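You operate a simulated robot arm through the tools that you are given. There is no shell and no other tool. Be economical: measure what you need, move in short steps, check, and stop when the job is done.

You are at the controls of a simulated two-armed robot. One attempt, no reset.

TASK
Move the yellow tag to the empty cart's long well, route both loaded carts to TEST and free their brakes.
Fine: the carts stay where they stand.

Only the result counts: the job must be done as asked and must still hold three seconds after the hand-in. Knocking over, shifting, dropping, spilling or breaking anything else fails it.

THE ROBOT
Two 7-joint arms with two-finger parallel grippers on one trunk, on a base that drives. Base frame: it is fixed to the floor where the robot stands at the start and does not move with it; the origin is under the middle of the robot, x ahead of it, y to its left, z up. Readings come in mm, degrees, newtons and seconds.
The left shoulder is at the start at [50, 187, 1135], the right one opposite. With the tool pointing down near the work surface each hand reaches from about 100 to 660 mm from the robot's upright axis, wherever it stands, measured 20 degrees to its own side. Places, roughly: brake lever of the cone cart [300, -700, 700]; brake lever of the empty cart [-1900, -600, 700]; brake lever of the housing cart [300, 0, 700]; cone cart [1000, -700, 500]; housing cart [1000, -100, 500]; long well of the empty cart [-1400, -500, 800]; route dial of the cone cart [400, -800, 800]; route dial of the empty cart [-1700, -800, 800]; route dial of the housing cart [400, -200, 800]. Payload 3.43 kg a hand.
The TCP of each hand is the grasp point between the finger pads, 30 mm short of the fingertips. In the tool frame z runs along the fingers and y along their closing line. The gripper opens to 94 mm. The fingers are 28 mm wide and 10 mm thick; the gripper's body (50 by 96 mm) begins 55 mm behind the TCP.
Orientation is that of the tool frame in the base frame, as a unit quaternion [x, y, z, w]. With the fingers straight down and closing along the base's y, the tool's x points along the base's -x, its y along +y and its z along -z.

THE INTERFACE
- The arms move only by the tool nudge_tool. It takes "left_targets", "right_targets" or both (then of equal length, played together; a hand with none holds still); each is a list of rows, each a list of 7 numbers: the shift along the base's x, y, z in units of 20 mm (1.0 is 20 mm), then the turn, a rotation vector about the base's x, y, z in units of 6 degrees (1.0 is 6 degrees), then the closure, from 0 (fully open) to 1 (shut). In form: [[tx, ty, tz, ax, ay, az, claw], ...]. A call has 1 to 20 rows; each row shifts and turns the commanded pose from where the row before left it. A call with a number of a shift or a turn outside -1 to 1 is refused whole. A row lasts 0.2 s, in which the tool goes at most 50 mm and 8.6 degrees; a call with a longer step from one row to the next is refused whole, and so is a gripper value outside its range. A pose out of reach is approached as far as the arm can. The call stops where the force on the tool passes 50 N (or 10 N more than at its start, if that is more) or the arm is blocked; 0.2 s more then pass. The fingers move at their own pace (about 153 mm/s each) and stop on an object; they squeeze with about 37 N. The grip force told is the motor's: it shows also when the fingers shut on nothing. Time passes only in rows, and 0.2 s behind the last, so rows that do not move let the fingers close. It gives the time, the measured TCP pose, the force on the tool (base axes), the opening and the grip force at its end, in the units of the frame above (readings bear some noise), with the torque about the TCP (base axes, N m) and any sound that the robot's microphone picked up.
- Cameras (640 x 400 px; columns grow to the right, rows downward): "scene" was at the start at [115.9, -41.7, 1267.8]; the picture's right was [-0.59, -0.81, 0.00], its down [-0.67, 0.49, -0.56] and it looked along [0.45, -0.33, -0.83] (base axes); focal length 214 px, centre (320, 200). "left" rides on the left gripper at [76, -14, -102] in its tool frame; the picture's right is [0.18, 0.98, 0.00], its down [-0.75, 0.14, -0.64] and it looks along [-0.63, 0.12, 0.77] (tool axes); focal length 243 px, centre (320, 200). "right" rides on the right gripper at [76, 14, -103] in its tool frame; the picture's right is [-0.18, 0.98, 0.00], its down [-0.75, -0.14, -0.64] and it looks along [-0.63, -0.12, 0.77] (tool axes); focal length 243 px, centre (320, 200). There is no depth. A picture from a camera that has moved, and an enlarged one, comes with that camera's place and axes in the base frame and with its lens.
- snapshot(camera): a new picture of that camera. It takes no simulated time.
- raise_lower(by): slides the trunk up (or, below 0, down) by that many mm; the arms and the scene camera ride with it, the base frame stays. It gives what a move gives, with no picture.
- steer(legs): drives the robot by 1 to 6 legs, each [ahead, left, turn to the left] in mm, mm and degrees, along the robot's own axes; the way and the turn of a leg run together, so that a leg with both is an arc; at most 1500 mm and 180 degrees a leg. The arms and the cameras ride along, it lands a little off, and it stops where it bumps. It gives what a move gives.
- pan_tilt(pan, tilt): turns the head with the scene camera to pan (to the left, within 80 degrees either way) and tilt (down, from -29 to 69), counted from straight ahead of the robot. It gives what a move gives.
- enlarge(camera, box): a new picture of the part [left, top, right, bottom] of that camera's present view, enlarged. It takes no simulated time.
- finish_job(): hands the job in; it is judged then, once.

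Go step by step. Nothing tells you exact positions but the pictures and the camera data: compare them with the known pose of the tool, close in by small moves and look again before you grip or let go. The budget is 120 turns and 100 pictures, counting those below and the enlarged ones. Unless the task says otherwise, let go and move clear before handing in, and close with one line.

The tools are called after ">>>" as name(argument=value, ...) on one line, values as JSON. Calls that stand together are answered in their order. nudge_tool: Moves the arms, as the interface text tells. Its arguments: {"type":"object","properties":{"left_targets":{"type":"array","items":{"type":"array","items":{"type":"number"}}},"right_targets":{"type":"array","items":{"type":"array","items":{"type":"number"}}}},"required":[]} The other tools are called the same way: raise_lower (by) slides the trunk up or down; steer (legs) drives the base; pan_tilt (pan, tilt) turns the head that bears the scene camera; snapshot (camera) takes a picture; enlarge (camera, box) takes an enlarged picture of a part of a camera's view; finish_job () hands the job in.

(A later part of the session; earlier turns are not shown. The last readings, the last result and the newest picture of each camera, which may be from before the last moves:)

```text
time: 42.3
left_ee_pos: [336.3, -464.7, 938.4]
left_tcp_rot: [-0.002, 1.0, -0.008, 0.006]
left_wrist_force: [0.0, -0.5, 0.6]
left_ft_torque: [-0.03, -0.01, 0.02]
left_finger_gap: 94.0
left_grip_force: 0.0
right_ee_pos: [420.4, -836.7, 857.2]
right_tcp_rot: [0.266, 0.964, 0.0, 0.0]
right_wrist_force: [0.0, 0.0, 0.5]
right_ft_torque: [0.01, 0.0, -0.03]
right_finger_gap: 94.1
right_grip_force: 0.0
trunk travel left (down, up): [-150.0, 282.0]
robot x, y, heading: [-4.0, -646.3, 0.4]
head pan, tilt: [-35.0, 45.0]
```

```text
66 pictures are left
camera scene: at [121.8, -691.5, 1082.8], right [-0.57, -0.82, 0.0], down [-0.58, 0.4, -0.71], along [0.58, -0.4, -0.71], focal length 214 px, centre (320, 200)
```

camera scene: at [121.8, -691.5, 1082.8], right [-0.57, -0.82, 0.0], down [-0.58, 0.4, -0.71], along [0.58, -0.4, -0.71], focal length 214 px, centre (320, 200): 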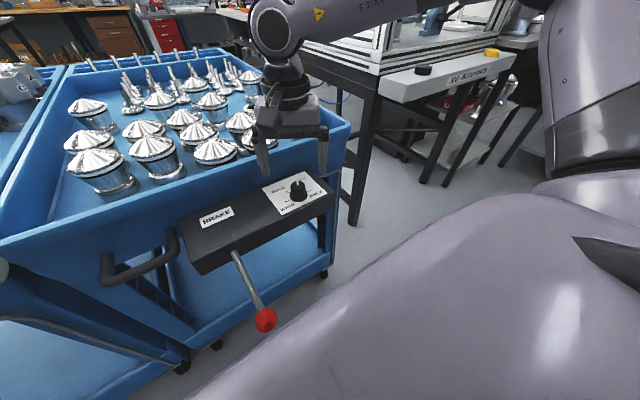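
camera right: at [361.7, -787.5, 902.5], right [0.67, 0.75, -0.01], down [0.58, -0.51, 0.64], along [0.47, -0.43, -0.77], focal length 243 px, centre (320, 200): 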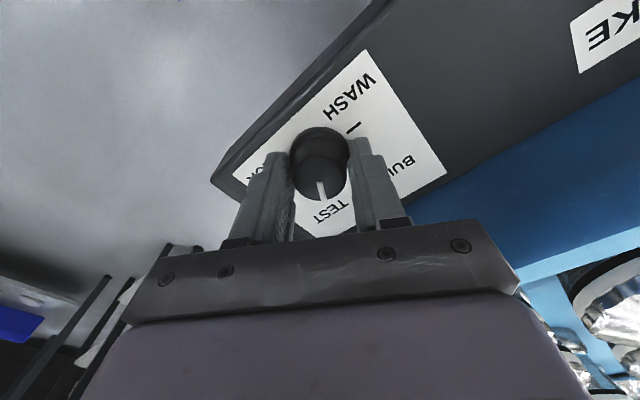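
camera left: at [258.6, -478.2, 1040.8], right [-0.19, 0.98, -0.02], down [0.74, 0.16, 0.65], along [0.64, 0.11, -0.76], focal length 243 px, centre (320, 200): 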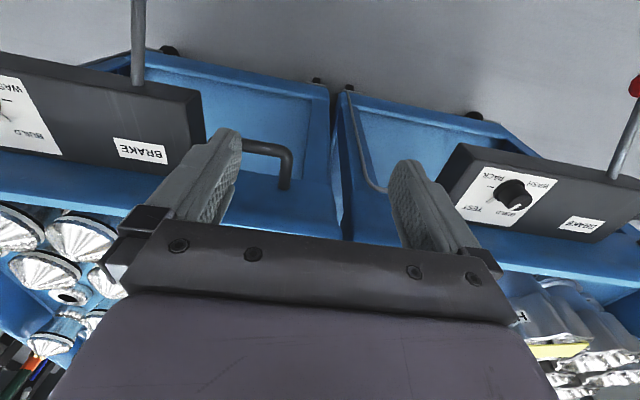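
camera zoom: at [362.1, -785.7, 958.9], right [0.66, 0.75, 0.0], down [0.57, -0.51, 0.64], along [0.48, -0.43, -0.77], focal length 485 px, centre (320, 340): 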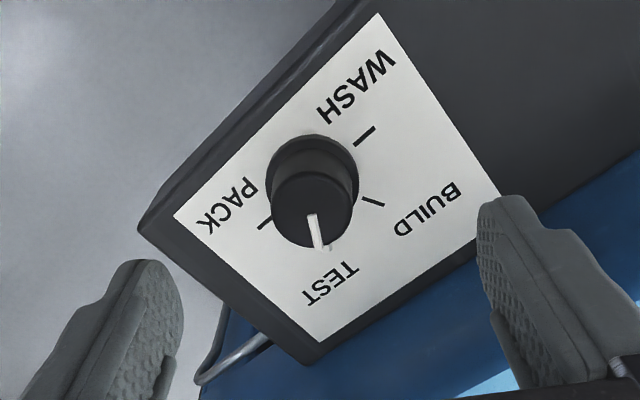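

Both dials are on TEST. I'll look closely at the cone cart's brake lever for markings.

>>> enlarge(camera="scene", box=[170, 190, 340, 350])

>>> enlarge(camera="left", box=[0, 0, 240, 200])

```text
2.50 times, centred on (255, 270) of scene
camera zoom: at [121.8, -691.5, 1082.8], right [-0.57, -0.82, 0.0], down [-0.58, 0.4, -0.71], along [0.58, -0.4, -0.71], focal length 536 px, centre (482, 25)
```

zoom: 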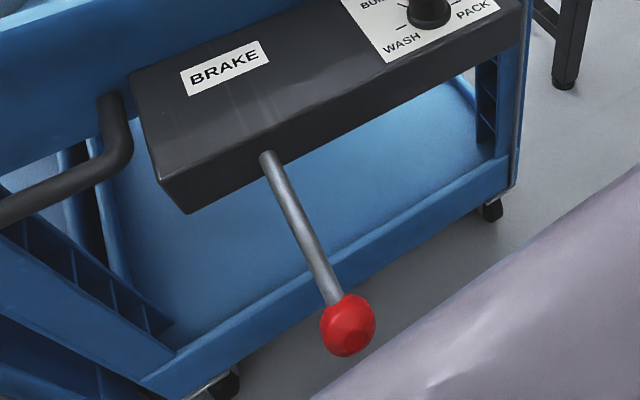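

```text
2.00 times, centred on (120, 100) of left
camera zoom: at [258.5, -478.2, 1040.9], right [-0.19, 0.98, -0.02], down [0.74, 0.16, 0.65], along [0.64, 0.11, -0.76], focal length 485 px, centre (720, 400)
```

zoom: 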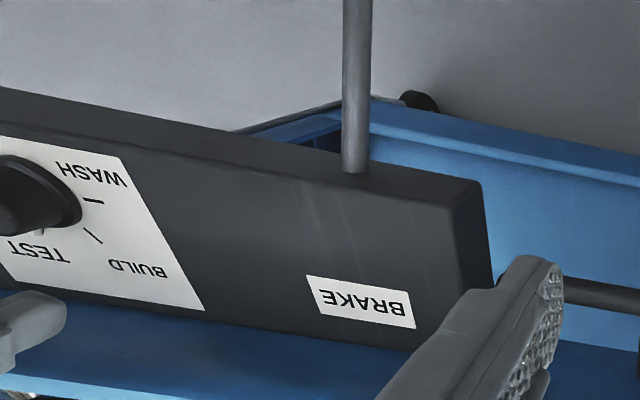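

No markings; each lever points about 29° below horizontal, so "free" is probably up, which I can compare on the empty cart. I'll fetch the tag first, while the carts are still braked: retract the right hand, raise the trunk 150, and drive to y≈-240.

>>> nudge_tool(right_targets=[[0, 0, 1, 0, 0, 0.6, 0], [0, 0, 1, 0, 0, 0.6, 0], [0, 0, 1, 0, 0, 0.6, 0], [0, 0, 1, 0, 0, 0.6, 0], [-0.7, -0.5, 0, 0, 0, 0.6, 0], [-0.7, -0.5, 0, 0, 0, 0.6, 0], [-0.7, -0.5, 0, 0, 0, 0.6, 0], [-0.7, -0.5, 0, 0, 0, 0.6, 0]])

>>> raise_lower(by=150)

>>> steer(legs=[[-200, 0, 0], [0, 400, 0], [200, 0, 0]])

>>> pan_tilt(pan=10, tilt=40)

>>> snapshot(camera="scene")

>>> snapshot(camera="left")

```text
time: 44.1
left_ee_pos: [335.9, -464.7, 937.9]
left_tcp_rot: [-0.003, 1.0, -0.007, 0.006]
left_wrist_force: [0.8, -0.5, -0.3]
left_ft_torque: [0.0, 0.0, 0.01]
left_finger_gap: 94.3
left_grip_force: 0.1
right_ee_pos: [363.6, -877.7, 936.2]
right_tcp_rot: [0.018, 1.0, 0.0, 0.001]
right_wrist_force: [0.3, 0.7, -0.3]
right_ft_torque: [0.03, -0.01, -0.02]
right_finger_gap: 94.0
right_grip_force: 0.1
trunk travel left (down, up): [-150.0, 282.0]
robot x, y, heading: [-4.2, -644.4, 0.7]
head pan, tilt: [-35.0, 45.0]
```

```text
time: 45.8
left_ee_pos: [337.2, -464.9, 1087.7]
left_tcp_rot: [-0.002, 1.0, -0.008, 0.007]
left_wrist_force: [-0.1, 0.5, 0.0]
left_ft_torque: [-0.01, 0.0, -0.01]
left_finger_gap: 94.1
left_grip_force: 0.0
right_ee_pos: [364.6, -877.2, 1085.9]
right_tcp_rot: [0.018, 1.0, 0.0, 0.0]
right_wrist_force: [0.3, -0.4, 0.0]
right_ft_torque: [0.02, -0.03, 0.01]
right_finger_gap: 93.9
right_grip_force: 0.1
trunk travel left (down, up): [-300.0, 132.0]
robot x, y, heading: [-4.1, -647.0, 0.4]
head pan, tilt: [-35.0, 45.0]
```

```text
time: 52.3
left_ee_pos: [325.5, -58.9, 1088.2]
left_tcp_rot: [-0.006, 1.0, -0.007, 0.006]
left_wrist_force: [0.2, -0.1, 0.0]
left_ft_torque: [-0.02, 0.01, 0.01]
left_finger_gap: 93.9
left_grip_force: 0.0
right_ee_pos: [355.5, -472.0, 1086.4]
right_tcp_rot: [0.016, 1.0, 0.0, 0.0]
right_wrist_force: [0.1, 0.6, -0.4]
right_ft_torque: [0.01, 0.01, -0.03]
right_finger_gap: 93.8
right_grip_force: 0.1
trunk travel left (down, up): [-300.0, 132.0]
robot x, y, heading: [-13.6, -242.3, 0.7]
head pan, tilt: [-35.0, 45.0]
```

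```text
time: 53.4
left_ee_pos: [323.9, -57.9, 1088.9]
left_tcp_rot: [-0.006, 1.0, -0.009, 0.007]
left_wrist_force: [-0.4, -0.4, 0.5]
left_ft_torque: [0.0, 0.02, 0.01]
left_finger_gap: 94.0
left_grip_force: 0.0
right_ee_pos: [354.2, -471.3, 1086.3]
right_tcp_rot: [0.016, 1.0, 0.0, 0.0]
right_wrist_force: [0.4, 0.8, -0.2]
right_ft_torque: [-0.03, 0.02, 0.01]
right_finger_gap: 94.2
right_grip_force: 0.0
trunk travel left (down, up): [-300.0, 132.0]
robot x, y, heading: [-15.7, -242.0, 0.8]
head pan, tilt: [10.0, 40.0]
```

```text
63 pictures are left
camera scene: at [127.2, -225.1, 1240.1], right [0.19, -0.98, 0.0], down [-0.63, -0.12, -0.77], along [0.75, 0.14, -0.64], focal length 214 px, centre (320, 200)
```

scene: 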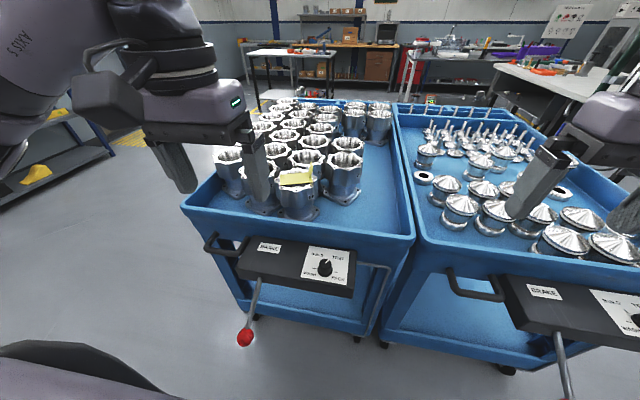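

```text
62 pictures are left
camera left: at [246.4, -72.5, 1190.9], right [-0.2, 0.98, -0.02], down [0.74, 0.16, 0.65], along [0.64, 0.11, -0.76], focal length 243 px, centre (320, 200)
```

left: 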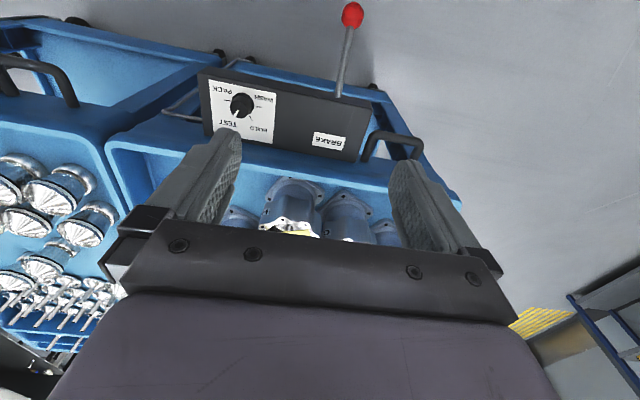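

>>> enlarge(camera="scene", box=[250, 140, 350, 220])

```text
5.00 times, centred on (300, 180) of scene
camera zoom: at [127.2, -225.1, 1240.1], right [0.19, -0.98, 0.0], down [-0.63, -0.12, -0.77], along [0.75, 0.14, -0.64], focal length 1072 px, centre (420, 300)
```

zoom: 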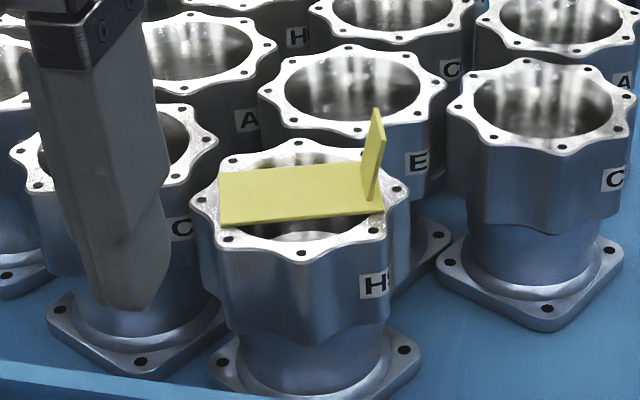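

The tag lies flat across housing H9's flange, with an upright tab at its right (-y) end, which is a good place to grip. I'll move the left hand above it for a close look.

>>> nudge_tool(left_targets=[[0.9, -0.1, 0, 0, 0, 0, 0], [0.9, -0.1, 0, 0, 0, 0, 0], [0.9, -0.1, 0, 0, 0, 0, 0], [0.9, -0.1, 0, 0, 0, 0, 0], [0.9, -0.1, 0, 0, 0, 0, 0], [0.9, -0.1, 0, 0, 0, 0, 0], [0.9, -0.1, 0, 0, 0, 0, 0], [0.9, -0.1, 0, 0, 0, 0, 0], [0.9, -0.1, 0, 0, 0, 0, 0], [0.9, -0.1, -0.5, 0, 0, 0, 0], [0.9, -0.1, -0.5, 0, 0, 0, 0], [0, 0, 0, 0, 0, 0, 0]])

>>> snapshot(camera="left")

>>> enlarge(camera="scene", box=[240, 110, 370, 220])

```text
time: 56.0
left_ee_pos: [523.8, -83.1, 1069.4]
left_tcp_rot: [-0.005, 1.0, -0.008, 0.007]
left_wrist_force: [-0.4, -0.6, 0.1]
left_ft_torque: [0.02, 0.01, 0.04]
left_finger_gap: 94.1
left_grip_force: 0.1
right_ee_pos: [354.1, -471.0, 1085.7]
right_tcp_rot: [0.015, 1.0, 0.0, 0.0]
right_wrist_force: [0.7, 0.2, 0.4]
right_ft_torque: [0.02, -0.02, 0.01]
right_finger_gap: 94.1
right_grip_force: 0.1
trunk travel left (down, up): [-300.0, 132.0]
robot x, y, heading: [-14.0, -238.1, 0.7]
head pan, tilt: [10.0, 40.0]
```

```text
60 pictures are left
camera left: at [446.3, -96.7, 1171.3], right [-0.19, 0.98, -0.02], down [0.74, 0.16, 0.65], along [0.64, 0.11, -0.76], focal length 243 px, centre (320, 200)
```

left: 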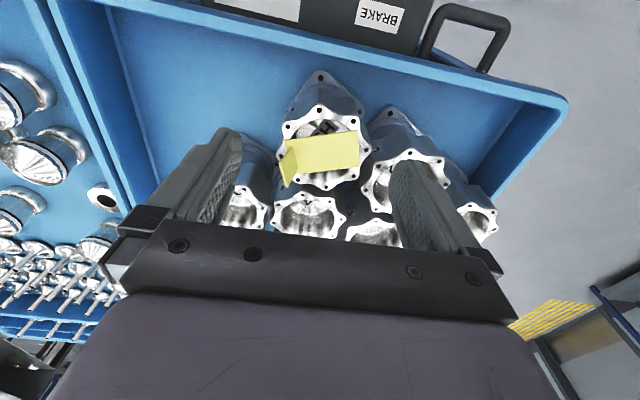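

```text
3.64 times, centred on (305, 165) of scene
camera zoom: at [127.1, -224.9, 1240.1], right [0.19, -0.98, 0.0], down [-0.63, -0.12, -0.77], along [0.75, 0.14, -0.64], focal length 780 px, centre (374, 327)
```

zoom: 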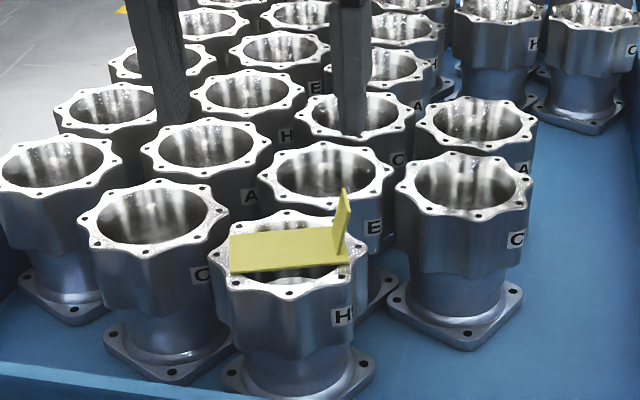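

>>> enlarge(camera="left", box=[260, 90, 390, 210])

```text
3.33 times, centred on (325, 150) of left
camera zoom: at [446.3, -96.7, 1171.3], right [-0.19, 0.98, -0.02], down [0.74, 0.16, 0.65], along [0.64, 0.11, -0.76], focal length 809 px, centre (303, 367)
```

zoom: 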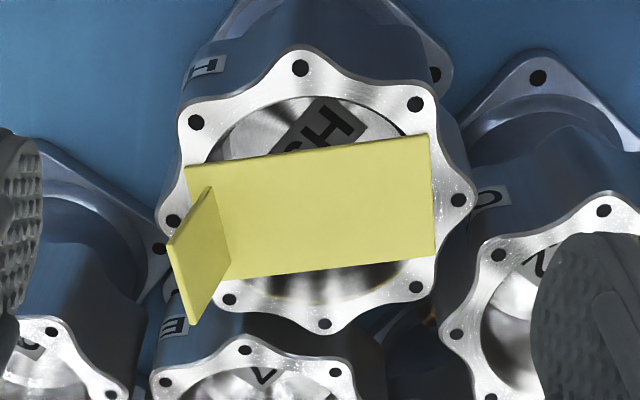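

The tag plate is about 84×50 mm at z≈910, yawed 20°, and its 40 mm wide tab leans about 16° outward. I'll align the left tool with the tab (yaw 20°, tilt 16°) and hover 60 mm off along its axis.

>>> nudge_tool(left_targets=[[0.65, -0.31, -0.4, 0, 0, 0.855, 0], [0.65, -0.31, -0.4, 0, 0, 0.855, 0], [0.65, -0.31, -0.4, 0, 0, 0.855, 0], [0.65, -0.31, -0.4, 0, 0, 0.855, 0], [0.65, -0.31, -0.4, 0.833, 0.303, 0, 0.2], [0.65, -0.31, -0.4, 0.833, 0.303, 0, 0.3], [0.65, -0.31, -0.4, 0.833, 0.303, 0, 0.35], [0, 0, 0, 0, 0, 0, 0.35]])

>>> enlarge(camera="left", box=[220, 80, 420, 240])

>>> enlarge(camera="scene", box=[240, 110, 370, 220])

```text
time: 57.8
left_ee_pos: [568.6, -102.4, 1009.1]
left_tcp_rot: [-0.181, 0.975, 0.131, -0.015]
left_wrist_force: [0.0, 0.1, -0.7]
left_ft_torque: [0.0, -0.03, 0.02]
left_finger_gap: 61.4
left_grip_force: 0.1
left hand out of reach, approached as far as the arm can: row 5, 6, 7
right_ee_pos: [354.9, -472.3, 1086.5]
right_tcp_rot: [0.015, 1.0, 0.0, 0.0]
right_wrist_force: [-0.5, -0.7, 0.0]
right_ft_torque: [0.02, -0.02, -0.02]
right_finger_gap: 93.6
right_grip_force: 0.1
trunk travel left (down, up): [-300.0, 132.0]
robot x, y, heading: [-13.1, -242.1, 0.8]
head pan, tilt: [10.0, 40.0]
```

```text
2.50 times, centred on (320, 160) of left
camera zoom: at [508.7, -168.2, 1102.4], right [-0.52, 0.82, 0.25], down [0.7, 0.24, 0.67], along [0.49, 0.52, -0.7], focal length 606 px, centre (320, 300)
```

zoom: 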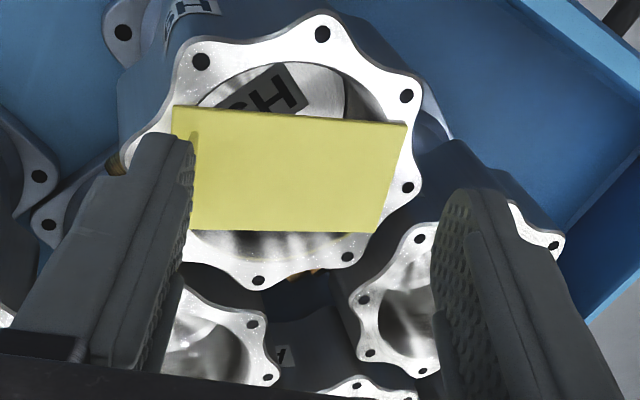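

```text
3.64 times, centred on (305, 165) of scene
camera zoom: at [127.2, -225.2, 1240.1], right [0.19, -0.98, 0.0], down [-0.63, -0.12, -0.77], along [0.75, 0.14, -0.64], focal length 780 px, centre (374, 327)
```

zoom: 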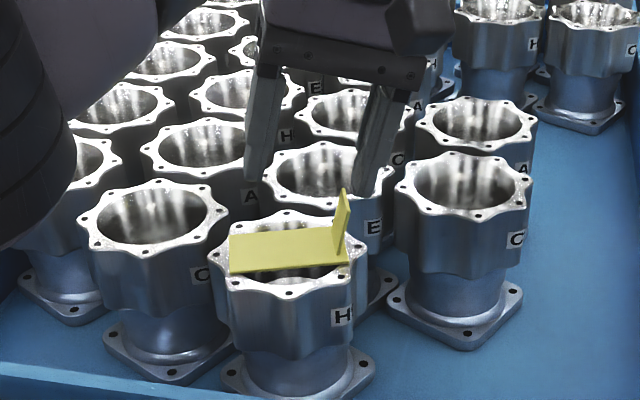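

The target is just beyond reach; I need the base about 80 mm closer. I'll check the lever's clearance to the robot body by looking down.

>>> pan_tilt(pan=35, tilt=69)

>>> snapshot(camera="scene")

>>> pan_tilt(pan=0, tilt=69)

>>> snapshot(camera="scene")

```text
time: 58.8
left_ee_pos: [568.0, -101.9, 1007.5]
left_tcp_rot: [-0.181, 0.975, 0.13, -0.015]
left_wrist_force: [-0.4, 0.3, 0.8]
left_ft_torque: [0.0, -0.02, -0.04]
left_finger_gap: 61.2
left_grip_force: 0.0
right_ee_pos: [353.6, -470.9, 1085.8]
right_tcp_rot: [0.016, 1.0, 0.0, 0.001]
right_wrist_force: [0.5, 1.2, 0.4]
right_ft_torque: [-0.01, 0.02, -0.04]
right_finger_gap: 94.0
right_grip_force: 0.1
trunk travel left (down, up): [-300.0, 132.0]
robot x, y, heading: [-11.1, -240.4, 0.4]
head pan, tilt: [35.0, 68.8]
```

```text
55 pictures are left
camera scene: at [89.1, -208.2, 1204.0], right [0.58, -0.81, 0.0], down [-0.76, -0.55, -0.36], along [0.29, 0.21, -0.93], focal length 214 px, centre (320, 200)
```

scene: 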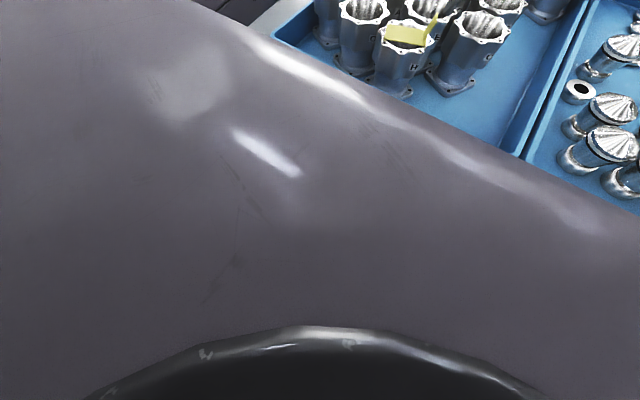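

```text
time: 59.8
left_ee_pos: [569.1, -102.3, 1007.8]
left_tcp_rot: [-0.181, 0.975, 0.131, -0.015]
left_wrist_force: [0.2, 0.1, -0.2]
left_ft_torque: [-0.04, 0.02, -0.01]
left_finger_gap: 60.9
left_grip_force: 0.0
right_ee_pos: [354.1, -471.2, 1086.5]
right_tcp_rot: [0.016, 1.0, 0.0, 0.001]
right_wrist_force: [0.3, 1.0, 0.6]
right_ft_torque: [0.0, 0.0, 0.0]
right_finger_gap: 94.0
right_grip_force: 0.0
trunk travel left (down, up): [-300.0, 132.0]
robot x, y, heading: [-13.9, -242.9, 0.8]
head pan, tilt: [0.0, 68.8]
```

```text
54 pictures are left
camera scene: at [99.6, -240.1, 1203.9], right [0.02, -1.0, 0.0], down [-0.93, -0.01, -0.36], along [0.36, 0.01, -0.93], focal length 214 px, centre (320, 200)
```

scene: 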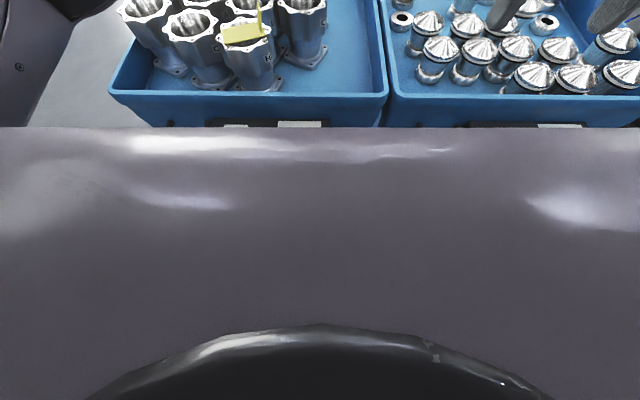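

The torso front is roughly 200–230 mm ahead of the axis, so going forward is only safe between the two levers. I'll raise the trunk 50, shift right ~108 mm to y≈-350, then go forward ~74 mm.

>>> raise_lower(by=50)

>>> steer(legs=[[0, -108, 0], [74, 0, 0]])

>>> pan_tilt(pan=18, tilt=40)

>>> snapshot(camera="scene")

```text
time: 60.7
left_ee_pos: [568.2, -102.1, 1056.9]
left_tcp_rot: [-0.18, 0.975, 0.13, -0.015]
left_wrist_force: [-0.2, 0.5, -0.4]
left_ft_torque: [0.0, -0.03, 0.01]
left_finger_gap: 61.1
left_grip_force: 0.1
right_ee_pos: [355.8, -471.6, 1134.9]
right_tcp_rot: [0.016, 1.0, 0.001, -0.001]
right_wrist_force: [-0.1, -0.2, -0.4]
right_ft_torque: [-0.01, 0.03, -0.01]
right_finger_gap: 94.0
right_grip_force: 0.0
trunk travel left (down, up): [-350.0, 82.0]
robot x, y, heading: [-13.7, -241.8, 0.6]
head pan, tilt: [0.0, 68.8]
```

```text
time: 62.9
left_ee_pos: [643.1, -208.8, 1057.6]
left_tcp_rot: [-0.18, 0.975, 0.13, -0.015]
left_wrist_force: [1.1, 0.5, 0.3]
left_ft_torque: [0.0, 0.01, 0.02]
left_finger_gap: 61.2
left_grip_force: 0.0
right_ee_pos: [429.9, -578.1, 1136.4]
right_tcp_rot: [0.015, 1.0, 0.001, 0.0]
right_wrist_force: [0.3, -0.6, 0.9]
right_ft_torque: [0.02, 0.01, -0.03]
right_finger_gap: 93.9
right_grip_force: 0.0
trunk travel left (down, up): [-350.0, 82.0]
robot x, y, heading: [57.7, -349.4, 0.6]
head pan, tilt: [0.0, 68.8]
```

```text
time: 63.9
left_ee_pos: [641.9, -209.5, 1056.8]
left_tcp_rot: [-0.181, 0.975, 0.13, -0.015]
left_wrist_force: [-0.4, 0.0, -0.4]
left_ft_torque: [-0.02, -0.02, 0.01]
left_finger_gap: 61.0
left_grip_force: 0.0
right_ee_pos: [427.7, -579.0, 1137.5]
right_tcp_rot: [0.016, 1.0, 0.0, 0.0]
right_wrist_force: [-0.2, -0.2, 0.3]
right_ft_torque: [0.02, -0.01, 0.0]
right_finger_gap: 93.9
right_grip_force: 0.0
trunk travel left (down, up): [-350.0, 82.0]
robot x, y, heading: [60.4, -350.6, 0.8]
head pan, tilt: [18.0, 40.0]
```

```text
53 pictures are left
camera scene: at [198.1, -320.8, 1290.0], right [0.32, -0.95, 0.0], down [-0.61, -0.21, -0.77], along [0.72, 0.25, -0.64], focal length 214 px, centre (320, 200)
```

scene: 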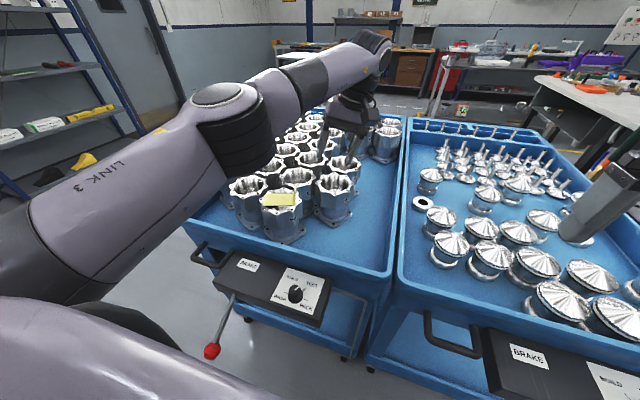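

The arm has room now. Moving to the pre-grasp point above the tab.

>>> nudge_tool(left_targets=[[-0.27, 0.83, 0, 0, 0, 0, 0.35], [-0.27, 0.83, 0, 0, 0, 0, 0.35], [-0.27, 0.83, 0, 0, 0, 0, 0.35], [-0.27, 0.83, 0, 0, 0, 0, 0.35], [-0.27, 0.83, 0, 0, 0, 0, 0.35], [0, 0, -0.9, 0, 0, 0, 0.35], [0, 0, -0.9, 0, 0, 0, 0.35], [0, 0, -0.85, 0, 0, 0, 0.35], [0, 0, 0, 0, 0, 0, 0.35]])

>>> enlarge(camera="left", box=[220, 80, 420, 240])

>>> enlarge(camera="scene", box=[240, 150, 340, 230])

```text
time: 65.9
left_ee_pos: [615.3, -125.9, 1002.7]
left_tcp_rot: [-0.18, 0.975, 0.131, -0.015]
left_wrist_force: [0.4, 0.6, -0.2]
left_ft_torque: [-0.01, -0.01, 0.05]
left_finger_gap: 60.8
left_grip_force: 0.1
right_ee_pos: [428.0, -578.1, 1136.4]
right_tcp_rot: [0.015, 1.0, 0.001, 0.0]
right_wrist_force: [-0.4, -0.2, 0.4]
right_ft_torque: [-0.02, 0.0, -0.02]
right_finger_gap: 93.9
right_grip_force: 0.1
trunk travel left (down, up): [-350.0, 82.0]
robot x, y, heading: [59.8, -350.9, 0.9]
head pan, tilt: [18.0, 40.0]
```

```text
2.50 times, centred on (320, 160) of left
camera zoom: at [556.6, -191.2, 1097.4], right [-0.51, 0.82, 0.25], down [0.7, 0.24, 0.67], along [0.49, 0.52, -0.7], focal length 606 px, centre (320, 300)
```

zoom: 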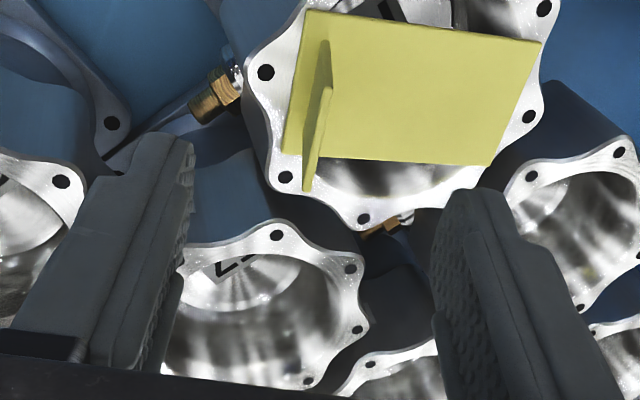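

```text
5.00 times, centred on (290, 190) of scene
camera zoom: at [198.1, -320.8, 1290.1], right [0.32, -0.95, 0.0], down [-0.61, -0.21, -0.77], along [0.73, 0.25, -0.64], focal length 1072 px, centre (470, 250)
```

zoom: 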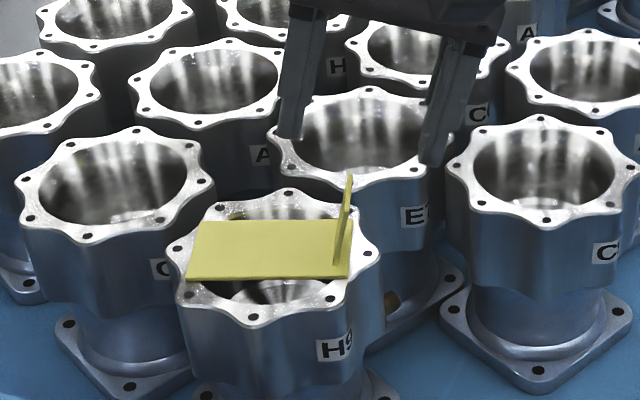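

The tab is centred between the fingers and edge-on, matching the tilt. I'll narrow the opening to about 42 mm and descend 54 mm along the tool axis.

>>> nudge_tool(left_targets=[[0, 0, 0, 0, 0, 0, 0.55], [-0.064, 0.175, -0.648, 0, 0, 0, 0.55], [-0.064, 0.175, -0.648, 0, 0, 0, 0.55], [-0.064, 0.175, -0.648, 0, 0, 0, 0.55], [-0.064, 0.175, -0.648, 0, 0, 0, 0.55], [0, 0, 0, 0, 0, 0, 0.55]])

>>> enlarge(camera="left", box=[220, 80, 420, 240])

>>> enlarge(camera="scene", box=[240, 150, 340, 230])

```text
time: 67.3
left_ee_pos: [608.8, -112.5, 949.9]
left_tcp_rot: [-0.181, 0.975, 0.13, -0.015]
left_wrist_force: [0.4, 0.3, 1.0]
left_ft_torque: [-0.03, -0.02, -0.03]
left_finger_gap: 42.6
left_grip_force: 0.1
right_ee_pos: [428.8, -578.5, 1136.7]
right_tcp_rot: [0.015, 1.0, 0.0, 0.001]
right_wrist_force: [-0.4, 0.1, 0.1]
right_ft_torque: [-0.02, 0.02, -0.02]
right_finger_gap: 94.0
right_grip_force: 0.0
trunk travel left (down, up): [-350.0, 82.0]
robot x, y, heading: [60.3, -347.6, 0.9]
head pan, tilt: [18.0, 40.0]
```

```text
2.50 times, centred on (320, 160) of left
camera zoom: at [550.1, -177.5, 1045.3], right [-0.51, 0.82, 0.25], down [0.7, 0.24, 0.67], along [0.49, 0.52, -0.7], focal length 606 px, centre (320, 300)
```

zoom: 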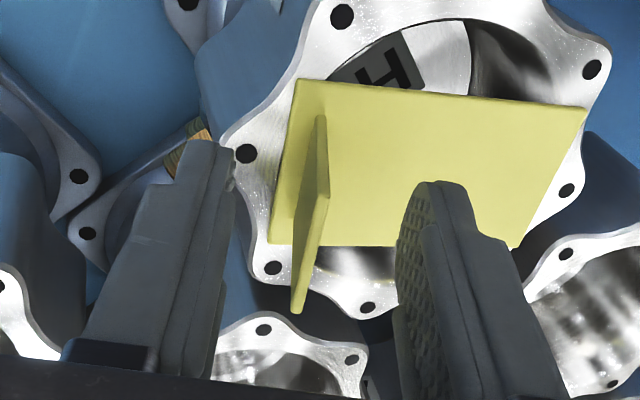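

```text
5.00 times, centred on (290, 190) of scene
camera zoom: at [198.1, -320.8, 1290.1], right [0.32, -0.95, 0.0], down [-0.61, -0.21, -0.77], along [0.73, 0.25, -0.64], focal length 1072 px, centre (470, 250)
```

zoom: 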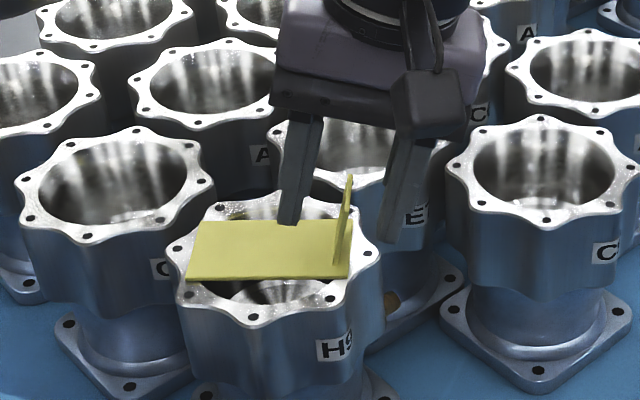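

The tab stands between the fingers. Closing.

>>> nudge_tool(left_targets=[[0, 0, 0, 0, 0, 0, 0.75], [0, 0, 0, 0, 0, 0, 0.9], [0, 0, 0, 0, 0, 0, 1], [0, 0, 0, 0, 0, 0, 1]])

>>> enlarge(camera="left", box=[220, 80, 420, 240])

```text
time: 68.3
left_ee_pos: [609.1, -111.7, 951.3]
left_tcp_rot: [-0.181, 0.975, 0.13, -0.015]
left_wrist_force: [0.6, -0.2, 0.4]
left_ft_torque: [-0.01, -0.02, 0.01]
left_finger_gap: 1.5
left_grip_force: 36.0
right_ee_pos: [428.7, -579.5, 1134.9]
right_tcp_rot: [0.015, 1.0, 0.001, 0.0]
right_wrist_force: [-0.1, -0.6, -0.4]
right_ft_torque: [0.0, 0.0, 0.0]
right_finger_gap: 94.0
right_grip_force: 0.1
trunk travel left (down, up): [-350.0, 82.0]
robot x, y, heading: [58.6, -345.4, 0.6]
head pan, tilt: [18.0, 40.0]
```

```text
2.50 times, centred on (320, 160) of left
camera zoom: at [550.2, -177.4, 1045.6], right [-0.52, 0.82, 0.25], down [0.7, 0.24, 0.67], along [0.49, 0.52, -0.7], focal length 606 px, centre (320, 300)
```

zoom: 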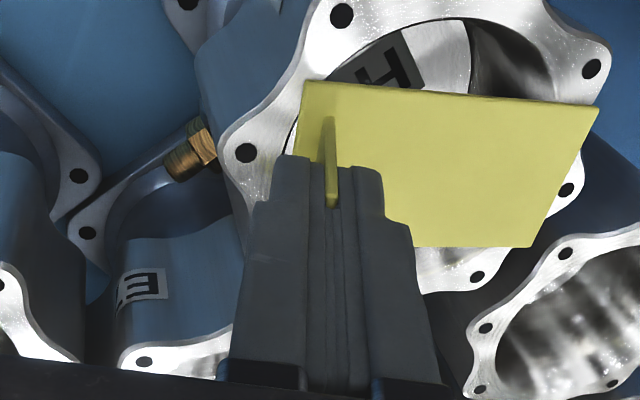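

The tab is gripped (1.5 mm thick). Lifting straight up and checking.

>>> nudge_tool(left_targets=[[0, 0, 0.4, 0, 0, 0, 1], [0, 0, 0.6, 0, 0, 0, 1], [0, 0, 1, 0, 0, 0, 1], [0, 0, 1, 0, 0, 0, 1], [0, 0, 1, 0, 0, 0, 1], [0, 0, 1, 0, 0, 0, 1], [0, 0, 0, 0, 0, 0, 1]])

>>> snapshot(camera="left")

>>> snapshot(camera="scene")

```text
time: 69.9
left_ee_pos: [609.8, -113.2, 1052.4]
left_tcp_rot: [-0.181, 0.975, 0.13, -0.016]
left_wrist_force: [-0.3, -0.8, -0.5]
left_ft_torque: [-0.01, -0.03, 0.01]
left_finger_gap: 1.7
left_grip_force: 36.1
right_ee_pos: [428.8, -576.6, 1136.9]
right_tcp_rot: [0.016, 1.0, 0.0, 0.0]
right_wrist_force: [-0.4, 0.4, -0.8]
right_ft_torque: [-0.01, 0.01, 0.0]
right_finger_gap: 94.1
right_grip_force: 0.0
trunk travel left (down, up): [-350.0, 82.0]
robot x, y, heading: [59.0, -349.1, 1.0]
head pan, tilt: [18.0, 40.0]
```

```text
47 pictures are left
camera left: at [550.2, -178.2, 1147.4], right [-0.51, 0.82, 0.25], down [0.7, 0.24, 0.67], along [0.49, 0.52, -0.7], focal length 243 px, centre (320, 200)
```

left: 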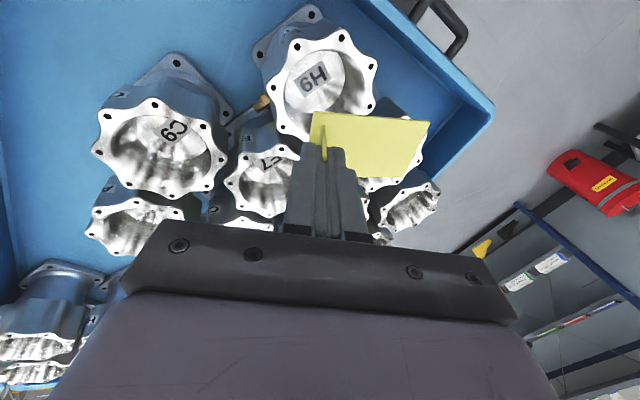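

```text
46 pictures are left
camera scene: at [198.3, -320.7, 1290.0], right [0.32, -0.95, 0.0], down [-0.61, -0.21, -0.77], along [0.72, 0.25, -0.64], focal length 214 px, centre (320, 200)
```

scene: 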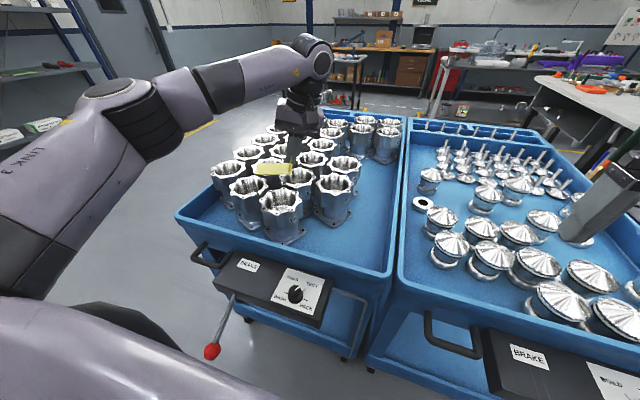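

The tag is held level. I'll pull both hands back, then back away and turn toward the empty cart.

>>> nudge_tool(left_targets=[[-0.9, 0.1, 0.3, 0, 0, 0, 1], [-0.9, 0.1, 0.3, 0, 0, 0, 1], [-0.9, 0.1, 0.3, 0, 0, 0, 1], [-0.9, 0.1, 0.3, 0, 0, 0, 1], [-0.9, 0.1, 0, 0, 0, 0, 1], [-0.9, 0.1, 0, 0, 0, 0, 1], [-0.9, 0.1, 0, 0, 0, 0, 1], [-0.9, 0.1, 0, 0, 0, 0, 1], [-0.9, 0.1, 0, 0, 0, 0, 1], [-0.9, 0.1, 0, 0, 0, 0, 1]])

>>> steer(legs=[[-400, 0, 0], [0, 0, 90]])

>>> pan_tilt(pan=60, tilt=30)

>>> snapshot(camera="scene")

```text
time: 72.1
left_ee_pos: [427.8, -92.3, 1075.6]
left_tcp_rot: [-0.181, 0.975, 0.13, -0.015]
left_wrist_force: [0.5, 0.1, -1.0]
left_ft_torque: [-0.01, 0.03, 0.02]
left_finger_gap: 1.8
left_grip_force: 36.9
right_ee_pos: [428.4, -578.7, 1136.6]
right_tcp_rot: [0.016, 1.0, 0.0, 0.0]
right_wrist_force: [0.3, 0.8, -0.4]
right_ft_torque: [0.0, 0.0, -0.01]
right_finger_gap: 94.1
right_grip_force: 0.0
trunk travel left (down, up): [-350.0, 82.0]
robot x, y, heading: [57.6, -347.0, 0.7]
head pan, tilt: [18.0, 40.0]
```

```text
time: 78.4
left_ee_pos: [-602.0, 11.5, 1076.4]
left_tcp_rot: [0.817, -0.562, -0.08, 0.103]
left_wrist_force: [0.5, -0.3, -1.5]
left_ft_torque: [0.01, 0.0, -0.01]
left_finger_gap: 1.6
left_grip_force: 36.1
right_ee_pos: [-115.2, 12.3, 1136.3]
right_tcp_rot: [-0.696, 0.718, 0.0, -0.001]
right_wrist_force: [-1.4, -0.4, 0.6]
right_ft_torque: [0.01, -0.03, 0.01]
right_finger_gap: 94.0
right_grip_force: 0.0
trunk travel left (down, up): [-350.0, 82.0]
robot x, y, heading: [-348.1, -353.8, 91.0]
head pan, tilt: [18.0, 40.0]
```

```text
time: 79.5
left_ee_pos: [-601.5, 10.7, 1076.9]
left_tcp_rot: [0.817, -0.561, -0.081, 0.103]
left_wrist_force: [-0.1, 0.6, -0.2]
left_ft_torque: [0.0, 0.0, 0.0]
left_finger_gap: 1.2
left_grip_force: 36.2
right_ee_pos: [-116.3, 11.5, 1136.4]
right_tcp_rot: [-0.696, 0.718, 0.0, -0.001]
right_wrist_force: [-1.4, 0.3, 0.4]
right_ft_torque: [0.03, -0.02, 0.02]
right_finger_gap: 94.1
right_grip_force: 0.1
trunk travel left (down, up): [-350.0, 82.0]
robot x, y, heading: [-345.1, -360.2, 90.7]
head pan, tilt: [60.0, 30.0]
```

```text
45 pictures are left
camera scene: at [-425.4, -254.6, 1305.4], right [0.49, 0.87, 0.0], down [0.44, -0.24, -0.87], along [-0.76, 0.42, -0.5], focal length 214 px, centre (320, 200)
```

scene: 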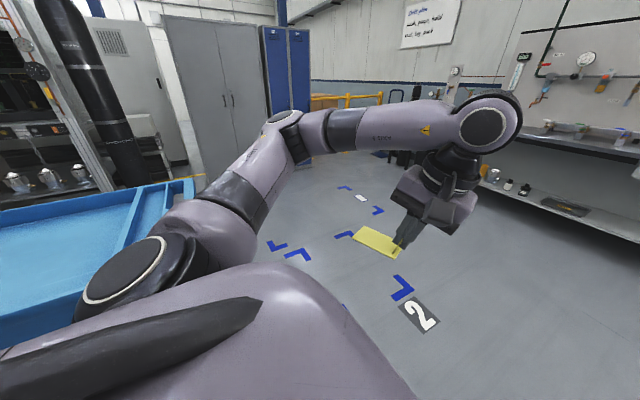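

The empty cart is to the left. Turning another 90° to face it.

>>> steer(legs=[[0, 0, 89]])

>>> pan_tilt(pan=0, tilt=35)

>>> snapshot(camera="scene")

```text
time: 83.8
left_ee_pos: [-710.1, -619.9, 1076.6]
left_tcp_rot: [0.973, 0.191, 0.017, 0.13]
left_wrist_force: [-0.5, 0.0, -0.2]
left_ft_torque: [0.06, 0.04, -0.01]
left_finger_gap: 1.5
left_grip_force: 36.4
right_ee_pos: [-718.7, -133.7, 1136.1]
right_tcp_rot: [1.0, -0.006, 0.001, -0.001]
right_wrist_force: [0.3, 0.3, 0.0]
right_ft_torque: [-0.01, 0.0, -0.01]
right_finger_gap: 94.0
right_grip_force: 0.1
trunk travel left (down, up): [-350.0, 82.0]
robot x, y, heading: [-348.5, -354.2, -178.1]
head pan, tilt: [60.0, 30.0]
```

```text
time: 85.0
left_ee_pos: [-709.2, -621.5, 1076.6]
left_tcp_rot: [0.973, 0.19, 0.016, 0.13]
left_wrist_force: [-0.1, -0.2, -0.1]
left_ft_torque: [0.03, 0.03, -0.01]
left_finger_gap: 1.6
left_grip_force: 36.6
right_ee_pos: [-719.2, -134.0, 1135.6]
right_tcp_rot: [1.0, -0.007, 0.0, 0.0]
right_wrist_force: [-0.1, 0.5, 0.0]
right_ft_torque: [-0.02, -0.01, 0.02]
right_finger_gap: 94.1
right_grip_force: 0.1
trunk travel left (down, up): [-350.0, 82.0]
robot x, y, heading: [-344.4, -357.2, -178.1]
head pan, tilt: [0.0, 35.0]
```

```text
44 pictures are left
camera scene: at [-492.1, -362.1, 1297.6], right [-0.03, 1.0, 0.0], down [0.57, 0.02, -0.82], along [-0.82, -0.03, -0.57], focal length 214 px, centre (320, 200)
```

scene: 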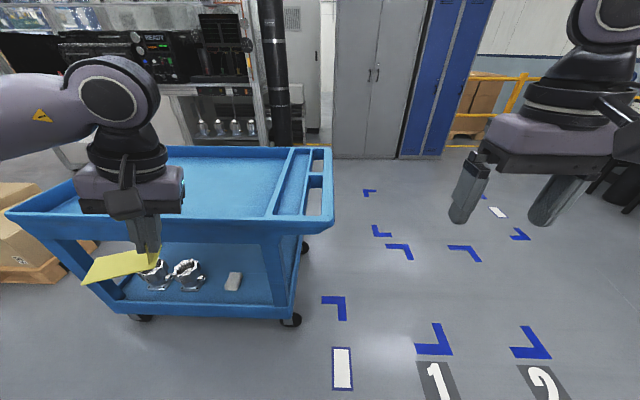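

>>> enlarge(camera="scene", box=[200, 130, 350, 240])

```text
3.64 times, centred on (275, 185) of scene
camera zoom: at [-492.1, -362.1, 1297.6], right [-0.03, 1.0, 0.0], down [0.57, 0.02, -0.82], along [-0.82, -0.03, -0.57], focal length 780 px, centre (484, 254)
```

zoom: 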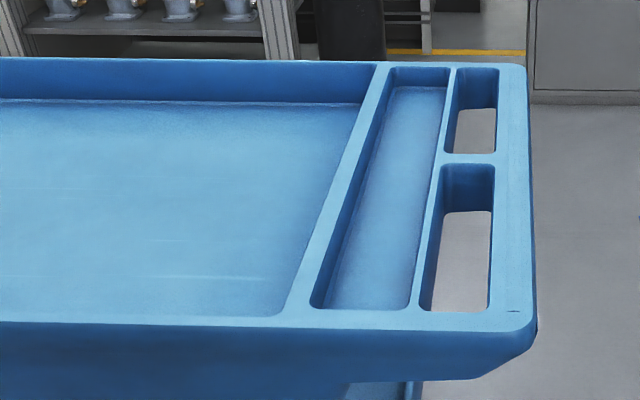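

The long well is the floored strip (the slots beside it are open), spanning x≈-1090..-1700, y≈-555..-460. I'll drive round to its +y side, facing -y, so the tag's long side lies along the well.

>>> steer(legs=[[0, 0, -1.9], [0, -610, 0], [1110, 0, 0], [0, 0, 90]])

>>> pan_tilt(pan=10, tilt=45)

>>> snapshot(camera="scene")

```text
time: 100.4
left_ee_pos: [-1210.5, -117.3, 1076.9]
left_tcp_rot: [0.564, 0.816, 0.102, 0.081]
left_wrist_force: [0.6, 0.3, -0.2]
left_ft_torque: [0.0, 0.02, 0.0]
left_finger_gap: 1.4
left_grip_force: 36.8
right_ee_pos: [-1695.7, -115.1, 1135.7]
right_tcp_rot: [0.719, 0.695, 0.001, 0.001]
right_wrist_force: [0.1, 0.7, -0.3]
right_ft_torque: [0.0, 0.02, 0.02]
right_finger_gap: 93.9
right_grip_force: 0.0
trunk travel left (down, up): [-350.0, 82.0]
robot x, y, heading: [-1460.2, 248.0, -89.5]
head pan, tilt: [0.0, 35.0]
```

```text
time: 101.2
left_ee_pos: [-1210.2, -118.2, 1076.5]
left_tcp_rot: [0.563, 0.816, 0.104, 0.082]
left_wrist_force: [0.3, 0.1, -0.8]
left_ft_torque: [-0.02, 0.01, -0.01]
left_finger_gap: 1.6
left_grip_force: 36.7
right_ee_pos: [-1695.3, -115.6, 1136.2]
right_tcp_rot: [0.72, 0.694, 0.0, 0.0]
right_wrist_force: [0.6, 0.6, -0.3]
right_ft_torque: [0.02, 0.0, 0.02]
right_finger_gap: 93.8
right_grip_force: 0.1
trunk travel left (down, up): [-350.0, 82.0]
robot x, y, heading: [-1466.6, 252.7, -89.4]
head pan, tilt: [10.0, 45.0]
```

```text
42 pictures are left
camera scene: at [-1448.3, 113.3, 1282.8], right [-0.98, -0.18, 0.0], down [-0.13, 0.69, -0.71], along [0.13, -0.7, -0.71], focal length 214 px, centre (320, 200)
```

scene: 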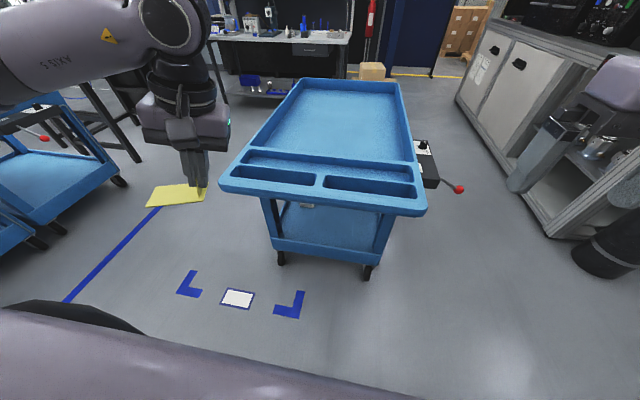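

>>> enlarge(camera="scene", box=[210, 120, 480, 230])

>>> enlarge(camera="scene", box=[390, 120, 490, 210])

```text
2.37 times, centred on (345, 175) of scene
camera zoom: at [-1448.3, 113.3, 1282.8], right [-0.98, -0.18, 0.0], down [-0.13, 0.69, -0.71], along [0.13, -0.7, -0.71], focal length 508 px, centre (261, 259)
```

zoom: 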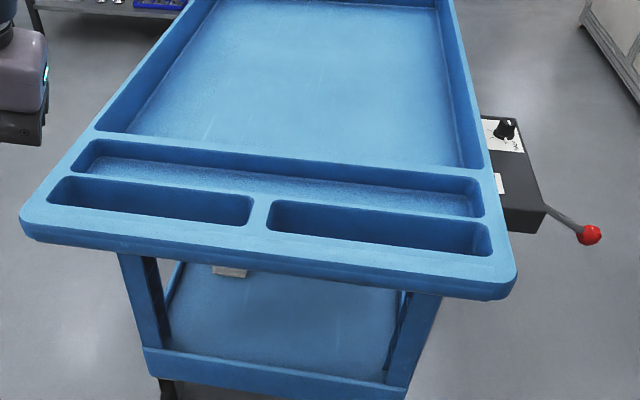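

```text
4.44 times, centred on (440, 165) of scene
camera zoom: at [-1448.3, 113.3, 1282.8], right [-0.98, -0.18, 0.0], down [-0.13, 0.69, -0.71], along [0.13, -0.7, -0.71], focal length 953 px, centre (-213, 356)
```

zoom: 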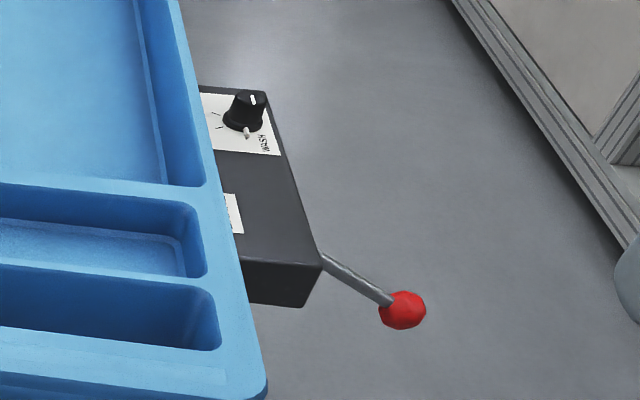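

The empty cart's lever has the same downward pose, so down is evidently "on" and up is "free". I'll drive forward 230, then yaw the tag parallel with the well and look.

>>> steer(legs=[[230, 0, 0]])

>>> nudge_tool(left_targets=[[-0.8, -0.9, 0, 0, 0, -0.5, 1], [-0.8, -0.9, 0, 0, 0, -0.5, 1], [-0.8, -0.9, 0, 0, 0, -0.5, 1], [-0.8, -0.9, 0, 0, 0, -0.5, 1], [-0.8, -0.9, 0, 0, 0, -0.5, 1], [-0.8, -0.9, 0, 0, 0, -0.5, 1], [-0.8, -0.9, 0, 0, 0, -0.5, 1], [-0.8, -0.9, -0.5, 0, 0, 0, 1], [0, 0, -1, 0, 0, 0, 1], [0, 0, -1, 0, 0, 0, 1], [0, 0, 0, 0, 0, 0, 1]])

>>> snapshot(camera="left")

>>> snapshot(camera="scene")

```text
time: 102.9
left_ee_pos: [-1206.8, -350.5, 1077.2]
left_tcp_rot: [0.563, 0.816, 0.102, 0.081]
left_wrist_force: [0.5, -0.7, -0.8]
left_ft_torque: [0.02, -0.01, -0.01]
left_finger_gap: 1.7
left_grip_force: 36.6
right_ee_pos: [-1692.6, -348.6, 1136.5]
right_tcp_rot: [0.719, 0.695, 0.0, 0.0]
right_wrist_force: [0.3, -0.5, -0.3]
right_ft_torque: [0.02, 0.0, 0.02]
right_finger_gap: 94.1
right_grip_force: 0.0
trunk travel left (down, up): [-350.0, 82.0]
robot x, y, heading: [-1463.3, 15.5, -89.4]
head pan, tilt: [10.0, 45.0]
```

```text
time: 105.3
left_ee_pos: [-1334.8, -496.6, 1027.0]
left_tcp_rot: [0.702, 0.7, 0.086, 0.099]
left_wrist_force: [-1.0, -0.4, 0.2]
left_ft_torque: [-0.04, 0.01, -0.03]
left_finger_gap: 1.9
left_grip_force: 36.3
right_ee_pos: [-1692.7, -348.2, 1136.7]
right_tcp_rot: [0.719, 0.695, 0.0, 0.0]
right_wrist_force: [-0.7, -0.4, -0.2]
right_ft_torque: [-0.02, 0.0, -0.02]
right_finger_gap: 94.4
right_grip_force: 0.0
trunk travel left (down, up): [-350.0, 82.0]
robot x, y, heading: [-1460.9, 20.9, -89.5]
head pan, tilt: [10.0, 45.0]
```

```text
39 pictures are left
camera left: at [-1375.3, -418.0, 1120.7], right [0.95, 0.18, 0.25], down [-0.03, -0.74, 0.67], along [0.31, -0.65, -0.7], focal length 243 px, centre (320, 200)
```

left: 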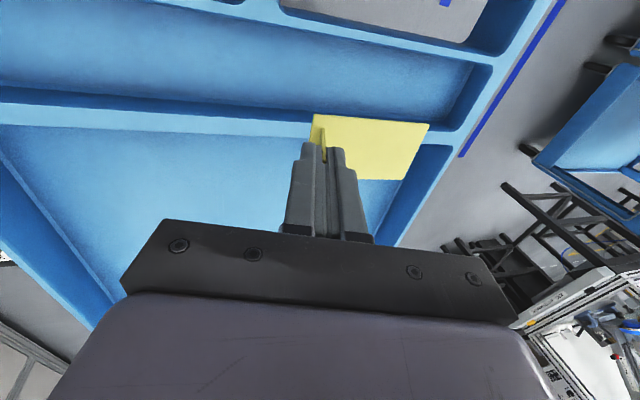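

```text
38 pictures are left
camera scene: at [-1445.7, -118.7, 1282.8], right [-0.98, -0.18, 0.0], down [-0.13, 0.69, -0.71], along [0.13, -0.69, -0.71], focal length 214 px, centre (320, 200)
```

scene: 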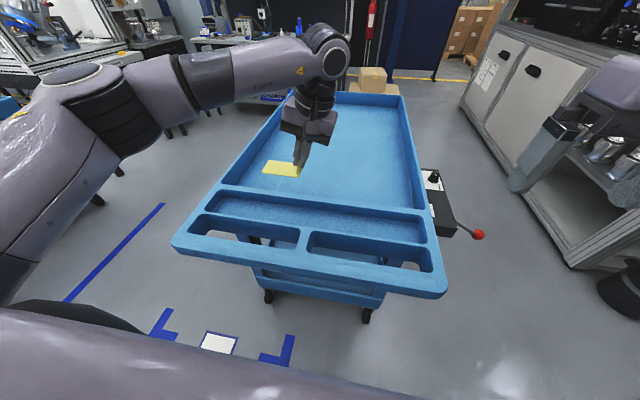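

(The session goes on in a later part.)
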